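You operate a simulated robot arm through the tools that you are given. There is no shell and no other tool. Be economical: measure what you need, move in short steps, check, and stop when the job is done.

The job below is to be done with a simulated robot arm. You get a single attempt, and the scene is never put back.

TASK
Put one of the foil rolls from the top of the side table on the metal sheet there.
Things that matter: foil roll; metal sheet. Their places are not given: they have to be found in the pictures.

The check looks at the end state, three seconds after you hand in, the way a careful person would. Anything else that was tipped, shoved, dropped, spilled or broken makes it a failure.

THE ROBOT
A 7-joint arm with a two-finger parallel gripper, fixed in place. Base frame: the origin is at the foot of the arm, x ahead of it, y to its left, z up; the work surface is at about z = 0. Units: m, degrees, N and s.
With the tool pointing down near the work surface it reaches from about 0.24 to 0.62 m from the base axis. Its first joint turns from -66.0 to 66.0 degrees. Payload 2.6 kg.
Tool frame: the origin (TCP) lies between the finger pads and is the grasp point; the fingertips stand 0.03 m ahead of it; z points along the fingers, y is the line along which they close. Largest opening 0.094 m; finger width 0.028, thickness 0.01; the body of the gripper, 0.05 by 0.096 m, starts 0.055 m behind the TCP.
Orientation is that of the tool frame in the base frame, as a unit quaternion [x, y, z, w]. With the fingers straight down and closing along the base's y, the tool's x points along the base's -x, its y along +y and its z along -z.

THE INTERFACE
- The arm moves only by the tool arm_command. Its argument "rows" is text: rows parted by semicolons, each of 7 numbers parted by spaces: the shift along the base's x, y, z in units of 150 mm (1.0 is 150 mm), then the turn, a rotation vector about the base's x, y, z in units of 120 degrees (1.0 is 120 degrees), then the opening, from 0 (shut) to 1 (fully open). In form: tx ty tz wx wy wz gripper; .... A call has 1 to 10 rows; each row is the pose to reach, as a shift and turn from the pose commanded when the call began. A call with a number of a shift or a turn outside -1 to 1 is refused whole. A row lasts 0.2 s, in which the tool goes at most 0.05 m and 8.6 degrees; a call with a longer step from one row to the next is refused whole, and so is a gripper value outside its range. Where a pose cannot be reached the arm comes as near as it can. A force on the tool above 40 N (or 10 N above the force at the start of the call, whichever is more), or a blocked arm, ends the call early, and 0.2 s more pass. The fingers move at their own pace (about 0.072 m/s each) and stop on an object; they squeeze with about 42 N. The grip force told is the motor's: it shows also when the fingers shut on nothing. Time passes only in rows, and 0.2 s behind the last, so rows that repeat a pose let the fingers close. The reply holds the time, the measured pose of the TCP, the force on the tool along the base axes, the opening and the grip force, in the units named above and with some noise.
- Cameras (640 x 400 px; columns grow to the right, rows downward): "scene" is fixed at [0.0583, 0.4757, 0.5491]; the picture's right is [-0.31, -0.95, 0.00], its down [-0.67, 0.21, -0.71] and it looks along [0.68, -0.22, -0.70] (base axes); focal length 332 px, centre (320, 200). "wrist" rides on the gripper at [-0.037, 0, -0.058] in the tool frame; the picture's right is [0.00, -1.00, 0.00], its down [0.97, 0.00, -0.24] and it looks along [0.24, 0.00, 0.97] (tool axes); focal length 218 px, centre (320, 200).
- grab_frame(camera): a new picture of that camera. It takes no simulated time.
- measure_at(camera, pixels): there is no depth. For up to 12 entries [column, row, z] of the newest picture of that camera ("zoom" is the newest enlarged one), the place [x, y] in the base frame at which the ray of that pixel passes the height z, good to about 0.002 m. It takes no simulated time.
- enlarge(camera, box): a new picture of the part [left, top, right, bottom] of that camera's present view, enlarged. It takes no simulated time.
- sign_off(): hands the job in; it is judged then, once.

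Work in short steps. Measure before you move; look again where a grasp or a placing could have gone wrong, and mend it. You have 60 turns and 26 pictures in all, those below and enlarged ones among them. Open the gripper and draw the arm clear of the work before you hand the job in, unless the task says otherwise; then end with one line.

The tools are called after "Emit:" by a JSON object that holds its "name" and its "arguments". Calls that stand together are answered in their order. arm_command: Moves the arm, as the interface text tells. Its arguments: {"type":"object","properties":{"rows":{"type":"string"}},"required":["rows"]} The other tools are called the same way: grab_frame (camera) takes a picture; measure_at (camera, pixels) gives the place at which the rays of pixels pass given heights; enlarge (camera, box) takes an enlarged picture of a part of a camera's view; sign_off () hands the job in.

At the start:

```text
time_s: 0.0
tcp_pos: [0.359, 0.1804, 0.2619]
orientation: [0.0, 1.0, 0.0, 0.0]
ft_force: [-0.9, -0.3, 0.0]
grip_width: 0.0939
grip_force: 0.0
```

scene: 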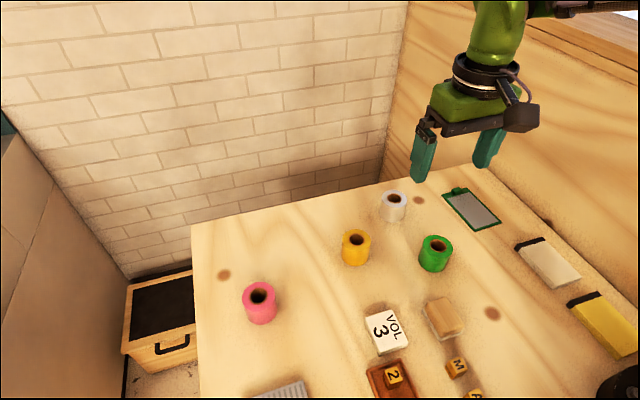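
wrist: 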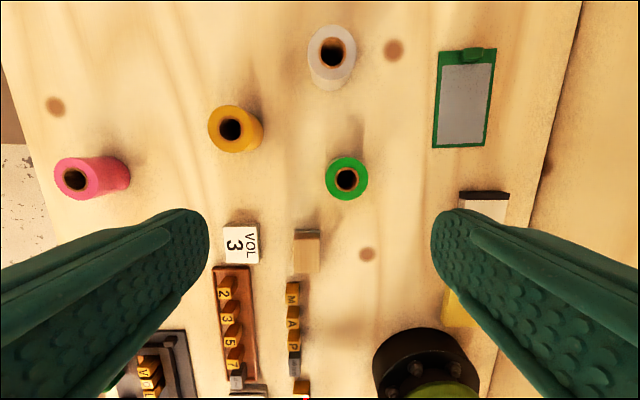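

The scene shows four upright rolls (pink, yellow, silver-white, green), a grey panel in a green frame at (472,208), and a grey ribbed thing at (285,390). I'll enlarge both areas to identify the foil roll and the metal sheet.

Emit:
{"name": "enlarge", "arguments": {"camera": "scene", "box": [330, 170, 530, 295]}}

Emit:
{"name": "enlarge", "arguments": {"camera": "wrist", "box": [80, 210, 400, 400]}}

Emit:
{"name": "enlarge", "arguments": {"camera": "scene", "box": [200, 260, 440, 400]}}

```text
3.20 times, centred on (430, 232) of scene
```

zoom: 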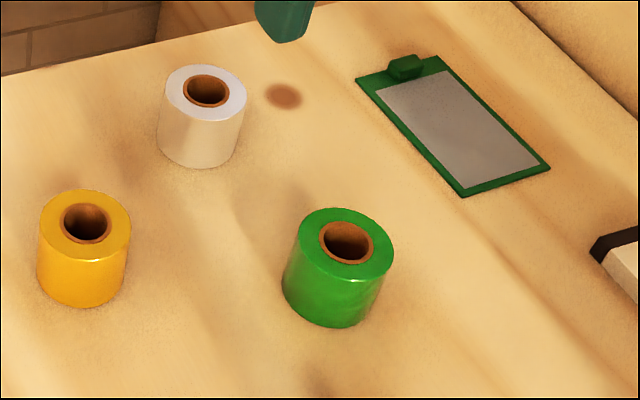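

```text
2.00 times, centred on (240, 305) of wrist
```

zoom: 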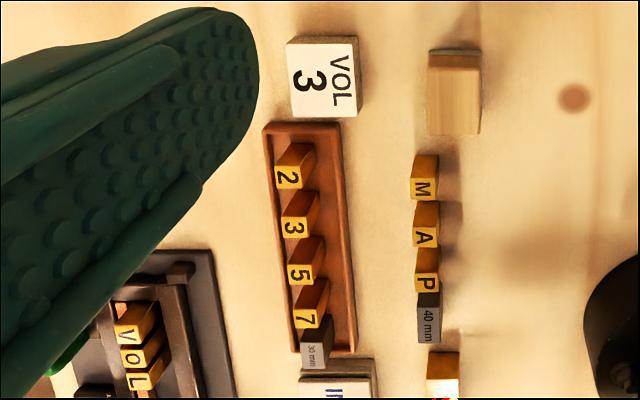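

```text
2.67 times, centred on (320, 330) of scene
```

zoom: 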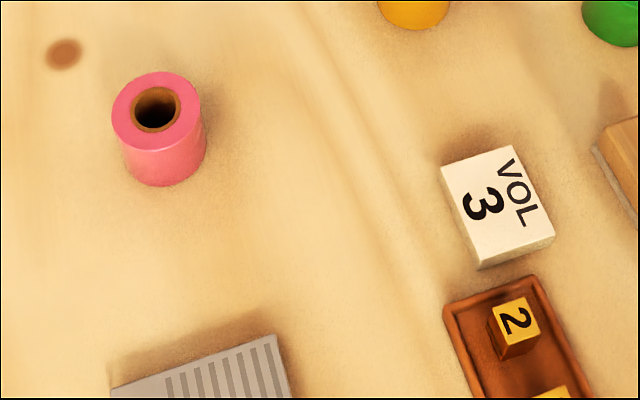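

Candidates so far: the grey plate in the green clipboard-like frame, and the ribbed grey object near the base. I'll raise the arm and move it back and left so the wrist camera sees the rest of the table.

Emit:
{"name": "arm_command", "arguments": {"rows": "-0.2 0.1 0.2 0 0 0 1; -0.3 0.3 0.4 0 0 0 1; -0.4 0.5 0.6 0 0 0 1; -0.4 0.6 0.8 0 0 0 1"}}

Emit:
{"name": "grab_frame", "arguments": {"camera": "wrist"}}

Emit:
{"name": "grab_frame", "arguments": {"camera": "scene"}}

```text
time_s: 1.0
tcp_pos: [0.2996, 0.2711, 0.3844]
orientation: [0.001, 1.0, 0.0, 0.0]
ft_force: [-0.2, 0.5, -0.4]
grip_width: 0.0941
grip_force: 0.2
```

```text
20 pictures are left
```

wrist: 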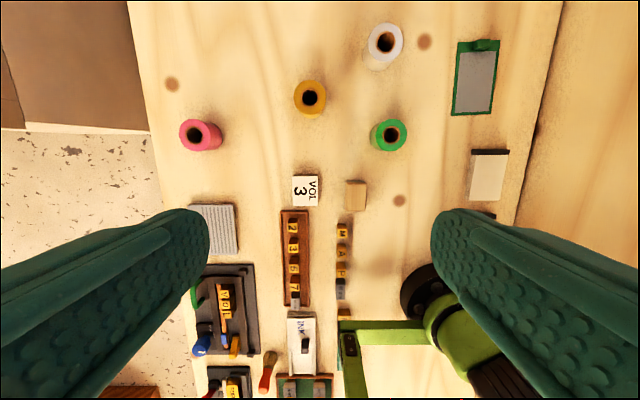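

```text
19 pictures are left
```

scene: 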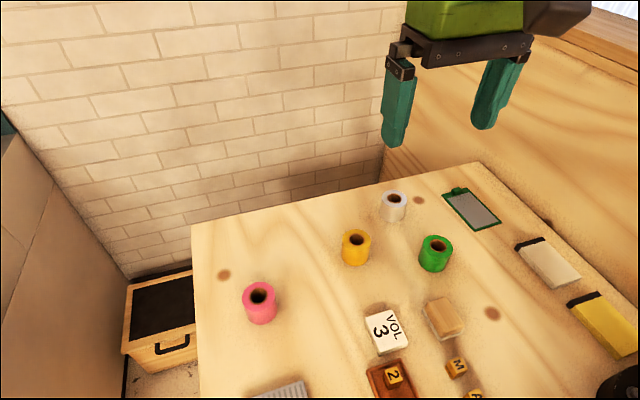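

The ribbed grey object is at wrist (215,230), the green-framed plate at (475,78). I'll enlarge both.

Emit:
{"name": "enlarge", "arguments": {"camera": "wrist", "box": [165, 180, 365, 305]}}

Emit:
{"name": "enlarge", "arguments": {"camera": "wrist", "box": [360, 10, 560, 135]}}

```text
3.20 times, centred on (265, 242) of wrist
```

zoom: 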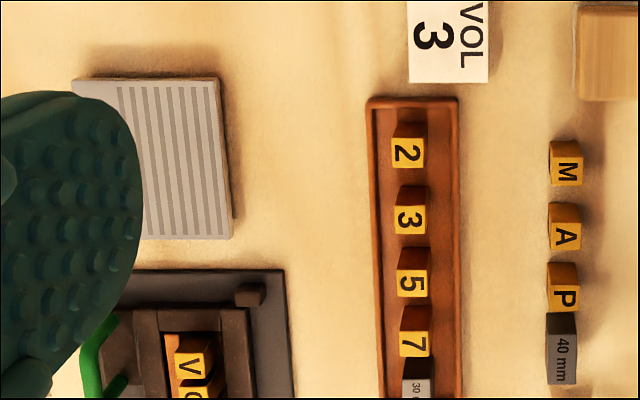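

```text
3.20 times, centred on (460, 72) of wrist
```

zoom: 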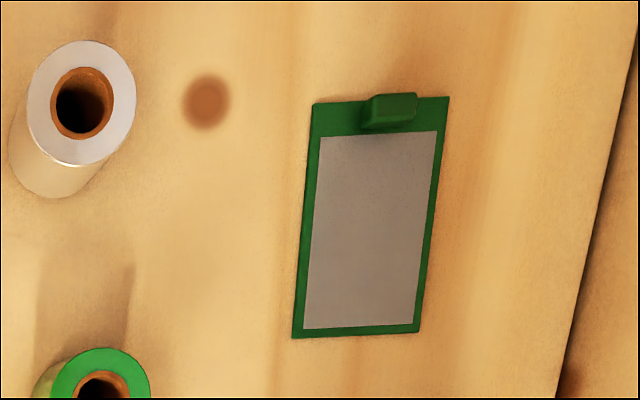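

Neither is clearly decided yet. I'll measure both candidates and the rolls, then take a closer look.

Emit:
{"name": "measure_at", "arguments": {"camera": "wrist", "pixels": [[191, 205, 0.01], [232, 205, 0.01], [237, 254, 0.01], [457, 42, 0.005], [500, 42, 0.005], [451, 115, 0.005], [490, 115, 0.005], [385, 41, 0.05], [391, 135, 0.05], [311, 98, 0.05], [192, 134, 0.05]]}}

Emit:
{"name": "measure_at", "arguments": {"camera": "scene", "pixels": [[394, 199, 0.05], [437, 245, 0.05], [356, 240, 0.05], [258, 294, 0.05], [393, 222, 0], [434, 271, 0], [355, 265, 0], [261, 324, 0]]}}

Emit:
{"name": "arm_command", "arguments": {"rows": "-0.1 0.2 -0.1 0 0 0 1; -0.1 0.4 -0.2 0 0 0 1; -0.1 0.6 -0.3 0 0 0 1; -0.1 0.8 -0.3 0 0 0 1"}}

Emit:
{"name": "grab_frame", "arguments": {"camera": "wrist"}}

```text
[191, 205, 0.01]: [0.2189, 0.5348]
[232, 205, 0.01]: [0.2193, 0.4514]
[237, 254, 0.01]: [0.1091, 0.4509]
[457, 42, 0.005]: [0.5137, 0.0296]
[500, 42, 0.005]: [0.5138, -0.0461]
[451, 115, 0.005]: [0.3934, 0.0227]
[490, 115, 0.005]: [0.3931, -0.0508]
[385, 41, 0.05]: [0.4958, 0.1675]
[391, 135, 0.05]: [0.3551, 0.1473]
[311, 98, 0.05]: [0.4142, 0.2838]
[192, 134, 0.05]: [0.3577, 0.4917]
```

```text
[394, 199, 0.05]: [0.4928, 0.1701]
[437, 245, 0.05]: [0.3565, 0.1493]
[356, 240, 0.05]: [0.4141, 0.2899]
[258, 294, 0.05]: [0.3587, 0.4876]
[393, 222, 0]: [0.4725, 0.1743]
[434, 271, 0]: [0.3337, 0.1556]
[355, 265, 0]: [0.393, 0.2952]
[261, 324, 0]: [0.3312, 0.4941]
```

```text
time_s: 2.0
tcp_pos: [0.2849, 0.3904, 0.3387]
orientation: [0.001, 1.0, 0.001, 0.0]
ft_force: [1.2, 1.1, 0.3]
grip_width: 0.0941
grip_force: 0.0
```

```text
16 pictures are left
```

wrist: 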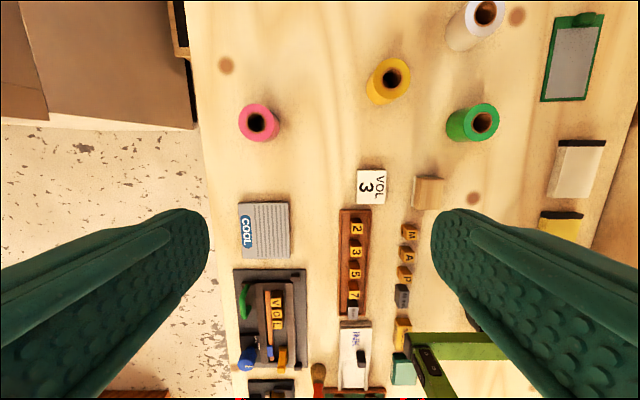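

The ribbed plate carries a "COOL" label at (247,230). I'll enlarge it and the framed plate to judge thickness and material.

Emit:
{"name": "enlarge", "arguments": {"camera": "wrist", "box": [220, 190, 316, 270]}}

Emit:
{"name": "enlarge", "arguments": {"camera": "scene", "box": [435, 175, 515, 240]}}

```text
5.00 times, centred on (268, 230) of wrist
```

zoom: 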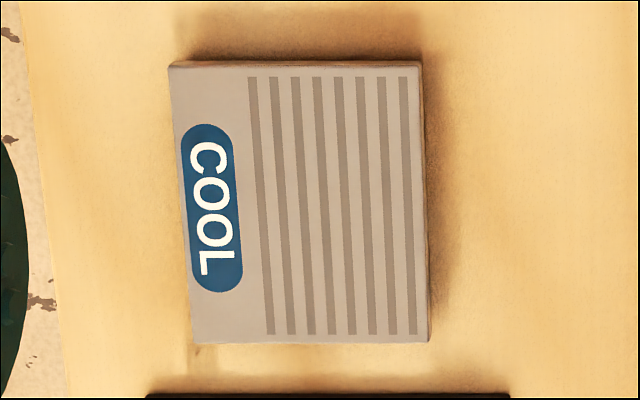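

```text
6.15 times, centred on (475, 208) of scene
```

zoom: 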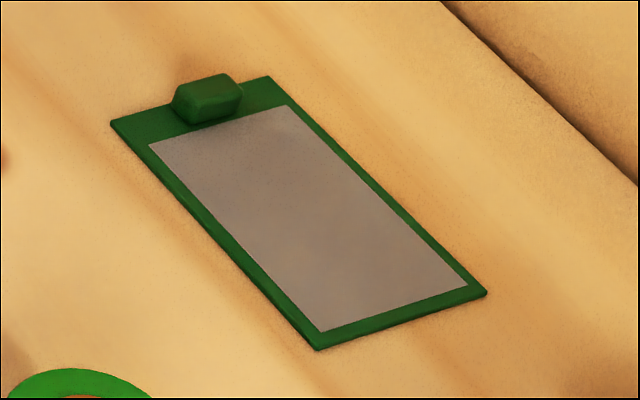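

The COOL plate is a thick block; the green-framed item is a thin grey sheet with a clip or stop. I'll view the framed item from close by before deciding, and check the rest of the table to the right.

Emit:
{"name": "arm_command", "arguments": {"rows": "0 -0.3 0 0 0 0 1; 0 -0.6 0 0 0 0 1; 0.1 -0.9 0 0 0 0 1; 0.2 -1 0 0 0 0 1"}}

Emit:
{"name": "arm_command", "arguments": {"rows": "0 -0.3 0 0 0 0 1; 0 -0.6 0 0 0 0 1; 0 -0.9 0 0 0 0 1; 0 -1 0 0 0 0 1"}}

Emit:
{"name": "arm_command", "arguments": {"rows": "0 -0.3 0 0 0 0 1; 0 -0.6 0 0 0 0 1; 0 -0.6 0 0 0 0 1"}}

Emit:
{"name": "grab_frame", "arguments": {"camera": "wrist"}}

```text
time_s: 3.0
tcp_pos: [0.3151, 0.2384, 0.3374]
orientation: [0.002, 1.0, 0.0, 0.001]
ft_force: [-0.4, -0.4, -0.3]
grip_width: 0.0939
grip_force: 0.0
```

```text
time_s: 4.0
tcp_pos: [0.3137, 0.089, 0.337]
orientation: [0.0, 1.0, 0.0, 0.0]
ft_force: [0.2, 0.0, -0.2]
grip_width: 0.0942
grip_force: 0.0
```

```text
time_s: 4.8
tcp_pos: [0.3154, -0.0018, 0.3391]
orientation: [0.001, 1.0, 0.0, 0.0]
ft_force: [-0.5, 0.6, 0.8]
grip_width: 0.0941
grip_force: 0.2
```

```text
13 pictures are left
```

wrist: 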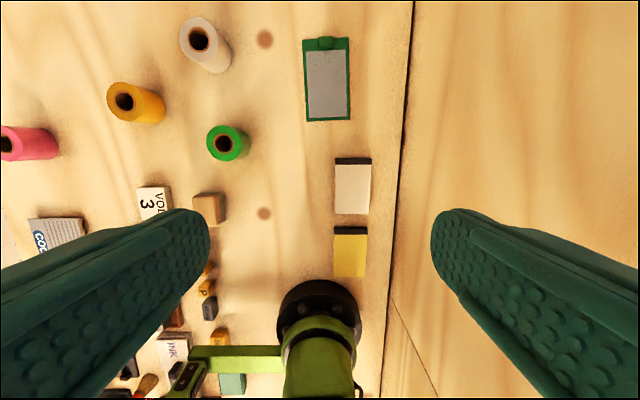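

Nothing else sheet-like shows to the right. I'll enlarge the framed item at (326,78) and the region below near the press.

Emit:
{"name": "enlarge", "arguments": {"camera": "wrist", "box": [280, 25, 376, 135]}}

```text
3.64 times, centred on (328, 80) of wrist
```

zoom: 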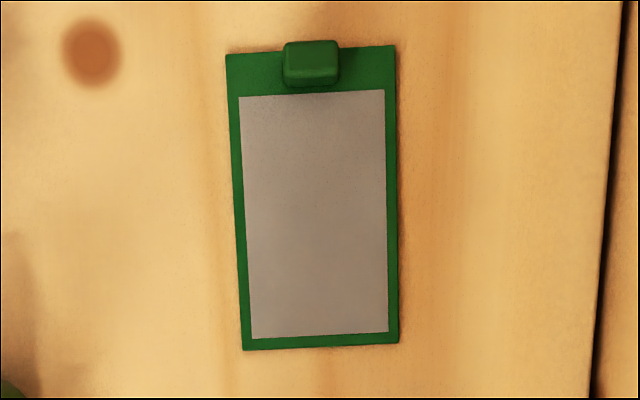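

I take the thin grey green-framed piece as the metal sheet (the COOL block is a thick cooling plate). For the green roll, I'll triangulate its top: wrist hole centre (228,143) and scene hole centre (437,245), at several heights, plus sheet corners.

Emit:
{"name": "measure_at", "arguments": {"camera": "wrist", "pixels": [[226, 144, 0.03], [226, 144, 0.04], [226, 144, 0.05], [226, 144, 0.06], [206, 143, 0.05], [245, 144, 0.05], [306, 51, 0.004], [348, 50, 0.004], [309, 119, 0.004], [350, 118, 0.004], [338, 47, 0.004], [327, 37, 0.004]]}}

Emit:
{"name": "measure_at", "arguments": {"camera": "scene", "pixels": [[438, 245.5, 0.03], [438, 245.5, 0.04], [438, 245.5, 0.05], [438, 245.5, 0.06], [434, 272, 0], [422, 243, 0.05], [453, 249, 0.05]]}}

```text
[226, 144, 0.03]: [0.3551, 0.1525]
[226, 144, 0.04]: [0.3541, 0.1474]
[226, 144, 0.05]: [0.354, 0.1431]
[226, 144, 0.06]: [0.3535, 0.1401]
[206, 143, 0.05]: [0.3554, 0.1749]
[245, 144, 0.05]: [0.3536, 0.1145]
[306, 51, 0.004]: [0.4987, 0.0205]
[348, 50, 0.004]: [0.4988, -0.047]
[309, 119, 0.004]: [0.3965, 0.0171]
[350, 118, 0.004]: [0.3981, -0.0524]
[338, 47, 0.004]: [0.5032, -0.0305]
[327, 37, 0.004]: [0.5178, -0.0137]
```

```text
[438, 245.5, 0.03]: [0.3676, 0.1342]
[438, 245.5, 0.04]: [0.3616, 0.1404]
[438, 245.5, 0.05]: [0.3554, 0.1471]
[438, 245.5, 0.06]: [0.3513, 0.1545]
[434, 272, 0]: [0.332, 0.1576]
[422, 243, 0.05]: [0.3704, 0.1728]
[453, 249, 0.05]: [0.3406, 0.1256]
```

The estimates agree: green roll centre about (0.355,0.146), diameter about 0.054, height about 0.047; sheet centre about (0.447,-0.015). I'll move above the roll, lower partway, and check with the wrist camera.

Emit:
{"name": "arm_command", "arguments": {"rows": "0.1 0.3 0 0 0 0 1; 0.2 0.6 0 0 0 0 1; 0.273 0.9 0 0 0 0 1; 0.273 0.971 -0.2 0 0 0 1; 0.273 0.971 -0.5 0 0 0 1; 0.273 0.971 -0.8 0 0 0 1; 0.273 0.971 -1 0 0 0 1; 0.273 0.971 -1 0 0 0 1"}}

Emit:
{"name": "arm_command", "arguments": {"rows": "0 0 -0.2 0 0 0 1; 0 0 -0.46 0 0 0 1; 0 0 -0.46 0 0 0 1"}}

Emit:
{"name": "grab_frame", "arguments": {"camera": "wrist"}}

Emit:
{"name": "grab_frame", "arguments": {"camera": "scene"}}

```text
time_s: 6.6
tcp_pos: [0.3557, 0.1452, 0.188]
orientation: [0.001, 1.0, 0.0, 0.0]
ft_force: [0.5, -0.9, 0.4]
grip_width: 0.0944
grip_force: 0.1
```

```text
time_s: 7.4
tcp_pos: [0.3547, 0.1445, 0.1194]
orientation: [0.001, 1.0, 0.0, 0.0]
ft_force: [-0.9, 0.4, -0.1]
grip_width: 0.0941
grip_force: 0.0
```

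```text
11 pictures are left
```

wrist: 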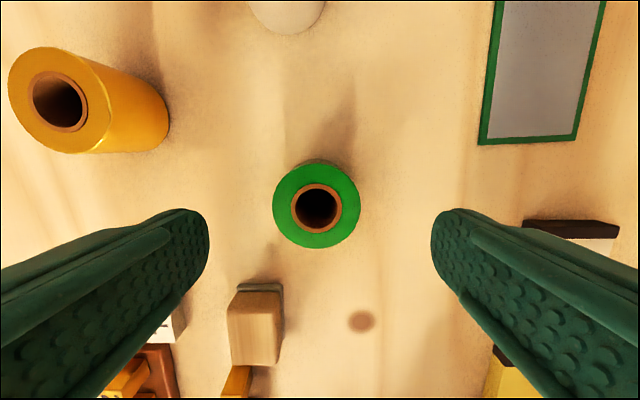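

```text
10 pictures are left
```

scene: 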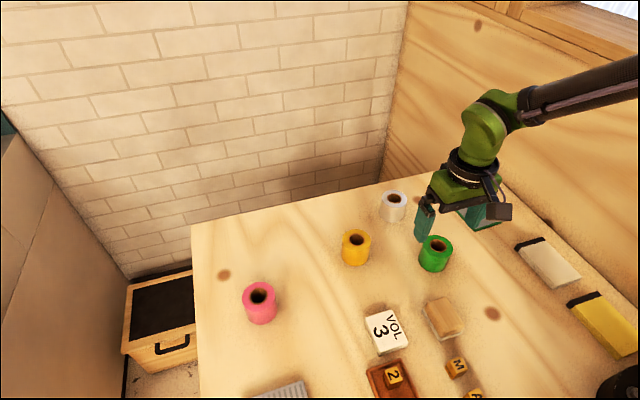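

The roll hole sits at wrist (317,207). I'll measure it to fine-tune.

Emit:
{"name": "measure_at", "arguments": {"camera": "wrist", "pixels": [[316, 206, 0.047], [273, 206, 0.047], [360, 206, 0.047], [317, 164, 0.047], [317, 248, 0.047], [236, 362, 0.02], [240, 300, 0.02]]}}

```text
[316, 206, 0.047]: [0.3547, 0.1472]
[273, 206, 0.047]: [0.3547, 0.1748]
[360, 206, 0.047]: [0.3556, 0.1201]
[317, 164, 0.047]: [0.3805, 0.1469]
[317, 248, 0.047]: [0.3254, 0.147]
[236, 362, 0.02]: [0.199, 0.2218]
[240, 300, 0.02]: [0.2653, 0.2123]
```

Centre is (0.354,0.147), diameter 0.055. I'll lower to z≈0.035 and close.

Emit:
{"name": "arm_command", "arguments": {"rows": "0 0.01 -0.2 0 0 0 1; 0 0.01 -0.4 0 0 0 1; 0 0.01 -0.553 0 0 0 1; 0 0.01 -0.553 0 0 0 1"}}

Emit:
{"name": "arm_command", "arguments": {"rows": "0 0 0 0 0 0 0.4; 0 0 0 0 0 0 0.4; 0 0 0 0 0 0 0.4; 0 0 0 0 0 0 0.4"}}

```text
time_s: 8.4
tcp_pos: [0.3553, 0.1476, 0.0368]
orientation: [0.001, 1.0, 0.0, 0.0]
ft_force: [0.5, -1.2, -0.8]
grip_width: 0.094
grip_force: 0.0
```

```text
time_s: 9.4
tcp_pos: [0.3543, 0.1484, 0.0368]
orientation: [0.0, 1.0, 0.001, 0.0]
ft_force: [-0.1, 0.2, 0.0]
grip_width: 0.0544
grip_force: 42.0
```

The fingers hold at 0.0544 m. I'll lift and move the roll above the sheet, starting with a straight lift.

Emit:
{"name": "arm_command", "arguments": {"rows": "0 0 0.2 0 0 0 0.4; 0 0 0.45 0 0 0 0.4; 0 0 0.7 0 0 0 0.4; 0.15 -0.2 0.7 0 0 0 0.4; 0.3 -0.4 0.7 0 0 0 0.4; 0.45 -0.6 0.7 0 0 0 0.4; 0.613 -0.8 0.7 0 0 0 0.4; 0.613 -1 0.7 0 0 0 0.4; 0.613 -1 0.7 0 0 0 0.4"}}

Emit:
{"name": "arm_command", "arguments": {"rows": "0 -0.09 0 0 0 0 0.4; 0 -0.09 -0.2 0 0 0 0.4; 0 -0.09 -0.4 0 0 0 0.4; 0 -0.09 -0.4 0 0 0 0.4"}}

Emit:
{"name": "grab_frame", "arguments": {"camera": "wrist"}}

Emit:
{"name": "grab_frame", "arguments": {"camera": "scene"}}

```text
time_s: 11.4
tcp_pos: [0.4484, -0.0032, 0.1406]
orientation: [0.001, 1.0, 0.0, -0.001]
ft_force: [0.1, -0.4, -0.8]
grip_width: 0.0538
grip_force: 42.0
```

```text
time_s: 12.4
tcp_pos: [0.4463, -0.0157, 0.0816]
orientation: [0.001, 1.0, 0.001, 0.0]
ft_force: [0.2, 0.1, -1.8]
grip_width: 0.0545
grip_force: 42.1
```

```text
9 pictures are left
```

wrist: 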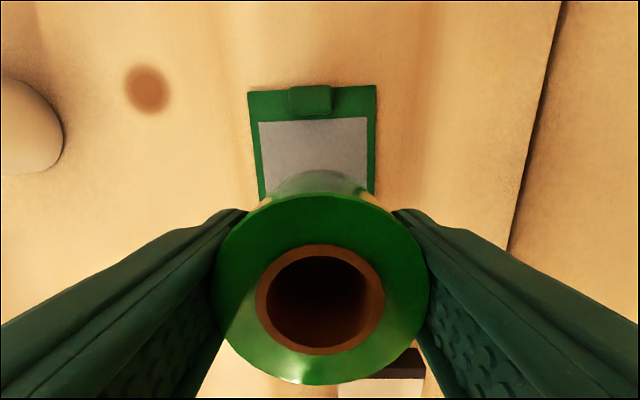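

```text
8 pictures are left
```

scene: 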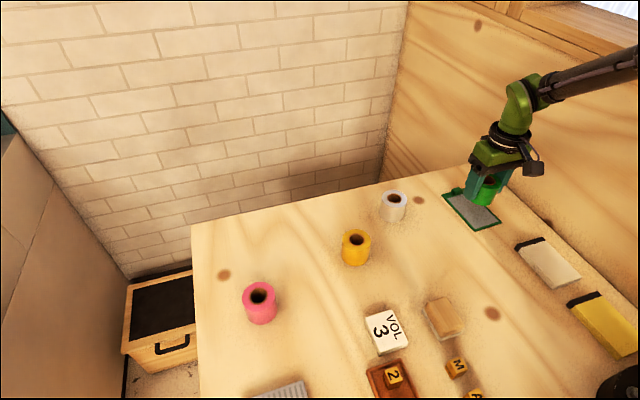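

The roll is held upright over the sheet. I'll measure the visible sheet edges to confirm the centre before lowering.

Emit:
{"name": "measure_at", "arguments": {"camera": "wrist", "pixels": [[258, 122, 0.004], [367, 117, 0.004], [265, 190, 0.004], [368, 187, 0.004]]}}

```text
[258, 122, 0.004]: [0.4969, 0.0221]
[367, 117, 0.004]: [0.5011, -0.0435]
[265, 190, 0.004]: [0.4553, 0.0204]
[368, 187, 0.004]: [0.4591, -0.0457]
```

Sheet centre at this x is y≈-0.0135, so a 2 mm shift left. I'll lower to near contact and then in small steps while watching the force.

Emit:
{"name": "arm_command", "arguments": {"rows": "0 0.013 -0.1 0 0 0 0.4; 0 0.013 -0.2 0 0 0 0.4; 0 0.013 -0.25 0 0 0 0.4; 0 0.013 -0.25 0 0 0 0.4"}}

Emit:
{"name": "arm_command", "arguments": {"rows": "0 0 -0.01 0 0 0 0.4; 0 0 -0.01 0 0 0 0.4"}}

Emit:
{"name": "enlarge", "arguments": {"camera": "scene", "box": [430, 150, 540, 240]}}

```text
time_s: 13.4
tcp_pos: [0.4474, -0.0157, 0.0444]
orientation: [0.001, 1.0, 0.0, 0.0]
ft_force: [-0.1, -0.3, -1.6]
grip_width: 0.0541
grip_force: 41.6
```

```text
time_s: 14.0
tcp_pos: [0.4477, -0.0153, 0.0416]
orientation: [0.001, 1.0, 0.0, 0.0]
ft_force: [-0.2, -0.4, -2.0]
grip_width: 0.0542
grip_force: 42.3
```

```text
4.44 times, centred on (485, 195) of scene
```

zoom: 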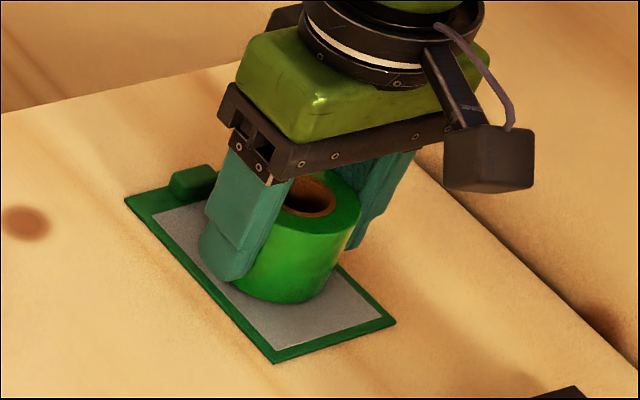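

No contact yet (force -2 N is the roll's weight). I'll step down 1 mm at a time.

Emit:
{"name": "arm_command", "arguments": {"rows": "0 0 -0.007 0 0 0 0.4; 0 0 -0.007 0 0 0 0.4"}}

Emit:
{"name": "arm_command", "arguments": {"rows": "0 0 -0.007 0 0 0 0.4; 0 0 -0.007 0 0 0 0.4"}}

```text
time_s: 14.6
tcp_pos: [0.4473, -0.0146, 0.0407]
orientation: [0.001, 1.0, -0.001, 0.0]
ft_force: [-0.1, 0.1, -1.1]
grip_width: 0.0542
grip_force: 42.0
```

```text
time_s: 15.2
tcp_pos: [0.4478, -0.0148, 0.0404]
orientation: [0.001, 1.0, -0.001, 0.001]
ft_force: [-4.9, -0.9, 12.2]
grip_width: 0.0542
grip_force: 41.4
```

Contact is made (+12 N). I'll ease up slightly and open the fingers, then look.

Emit:
{"name": "arm_command", "arguments": {"rows": "0 0 0.004 0 0 0 0.4; 0 0 0.004 0 0 0 0.75; 0 0 0.004 0 0 0 1; 0 0 0.004 0 0 0 1; 0 0 0.004 0 0 0 1"}}

Emit:
{"name": "arm_command", "arguments": {"rows": "0 0 0.1 0 0 0 1; 0 0 0.3 0 0 0 1; 0 0 0.5 0 0 0 1; 0 0 0.75 0 0 0 1; -0.2 0 1 0 0 0 1; -0.4 0 1 0 0 0 1; -0.4 0 1 0 0 0 1"}}

Emit:
{"name": "grab_frame", "arguments": {"camera": "wrist"}}

Emit:
{"name": "enlarge", "arguments": {"camera": "scene", "box": [330, 150, 540, 281]}}

```text
time_s: 16.4
tcp_pos: [0.4468, -0.0146, 0.0408]
orientation: [0.001, 1.0, 0.0, 0.0]
ft_force: [0.3, 0.2, 0.1]
grip_width: 0.0939
grip_force: 0.0
```

```text
time_s: 18.0
tcp_pos: [0.3878, -0.0132, 0.1903]
orientation: [0.0, 1.0, 0.0, -0.001]
ft_force: [0.2, -0.3, 0.5]
grip_width: 0.0941
grip_force: 0.0
```

```text
6 pictures are left
```

wrist: 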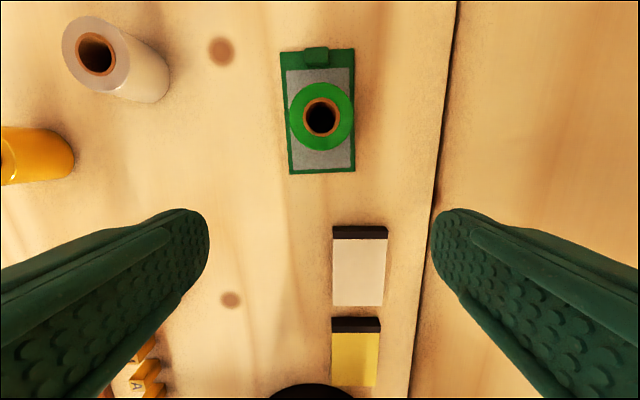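

```text
3.05 times, centred on (435, 216) of scene
```

zoom: 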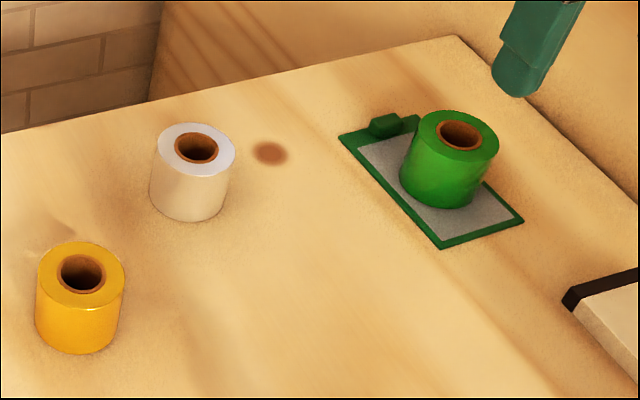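

The green roll stands upright, centred on the grey sheet and released. The other objects look undisturbed, and the arm is clear above, so I'm handing the job in.

Emit:
{"name": "sign_off", "arguments": {}}

```text
The job is handed in.
```

I put the green foil roll upright on the thin grey, green-framed sheet, released it and moved the arm clear; I took that as the metal sheet rather than the thick plate marked "COOL", and nothing in the pictures confirmed that choice.
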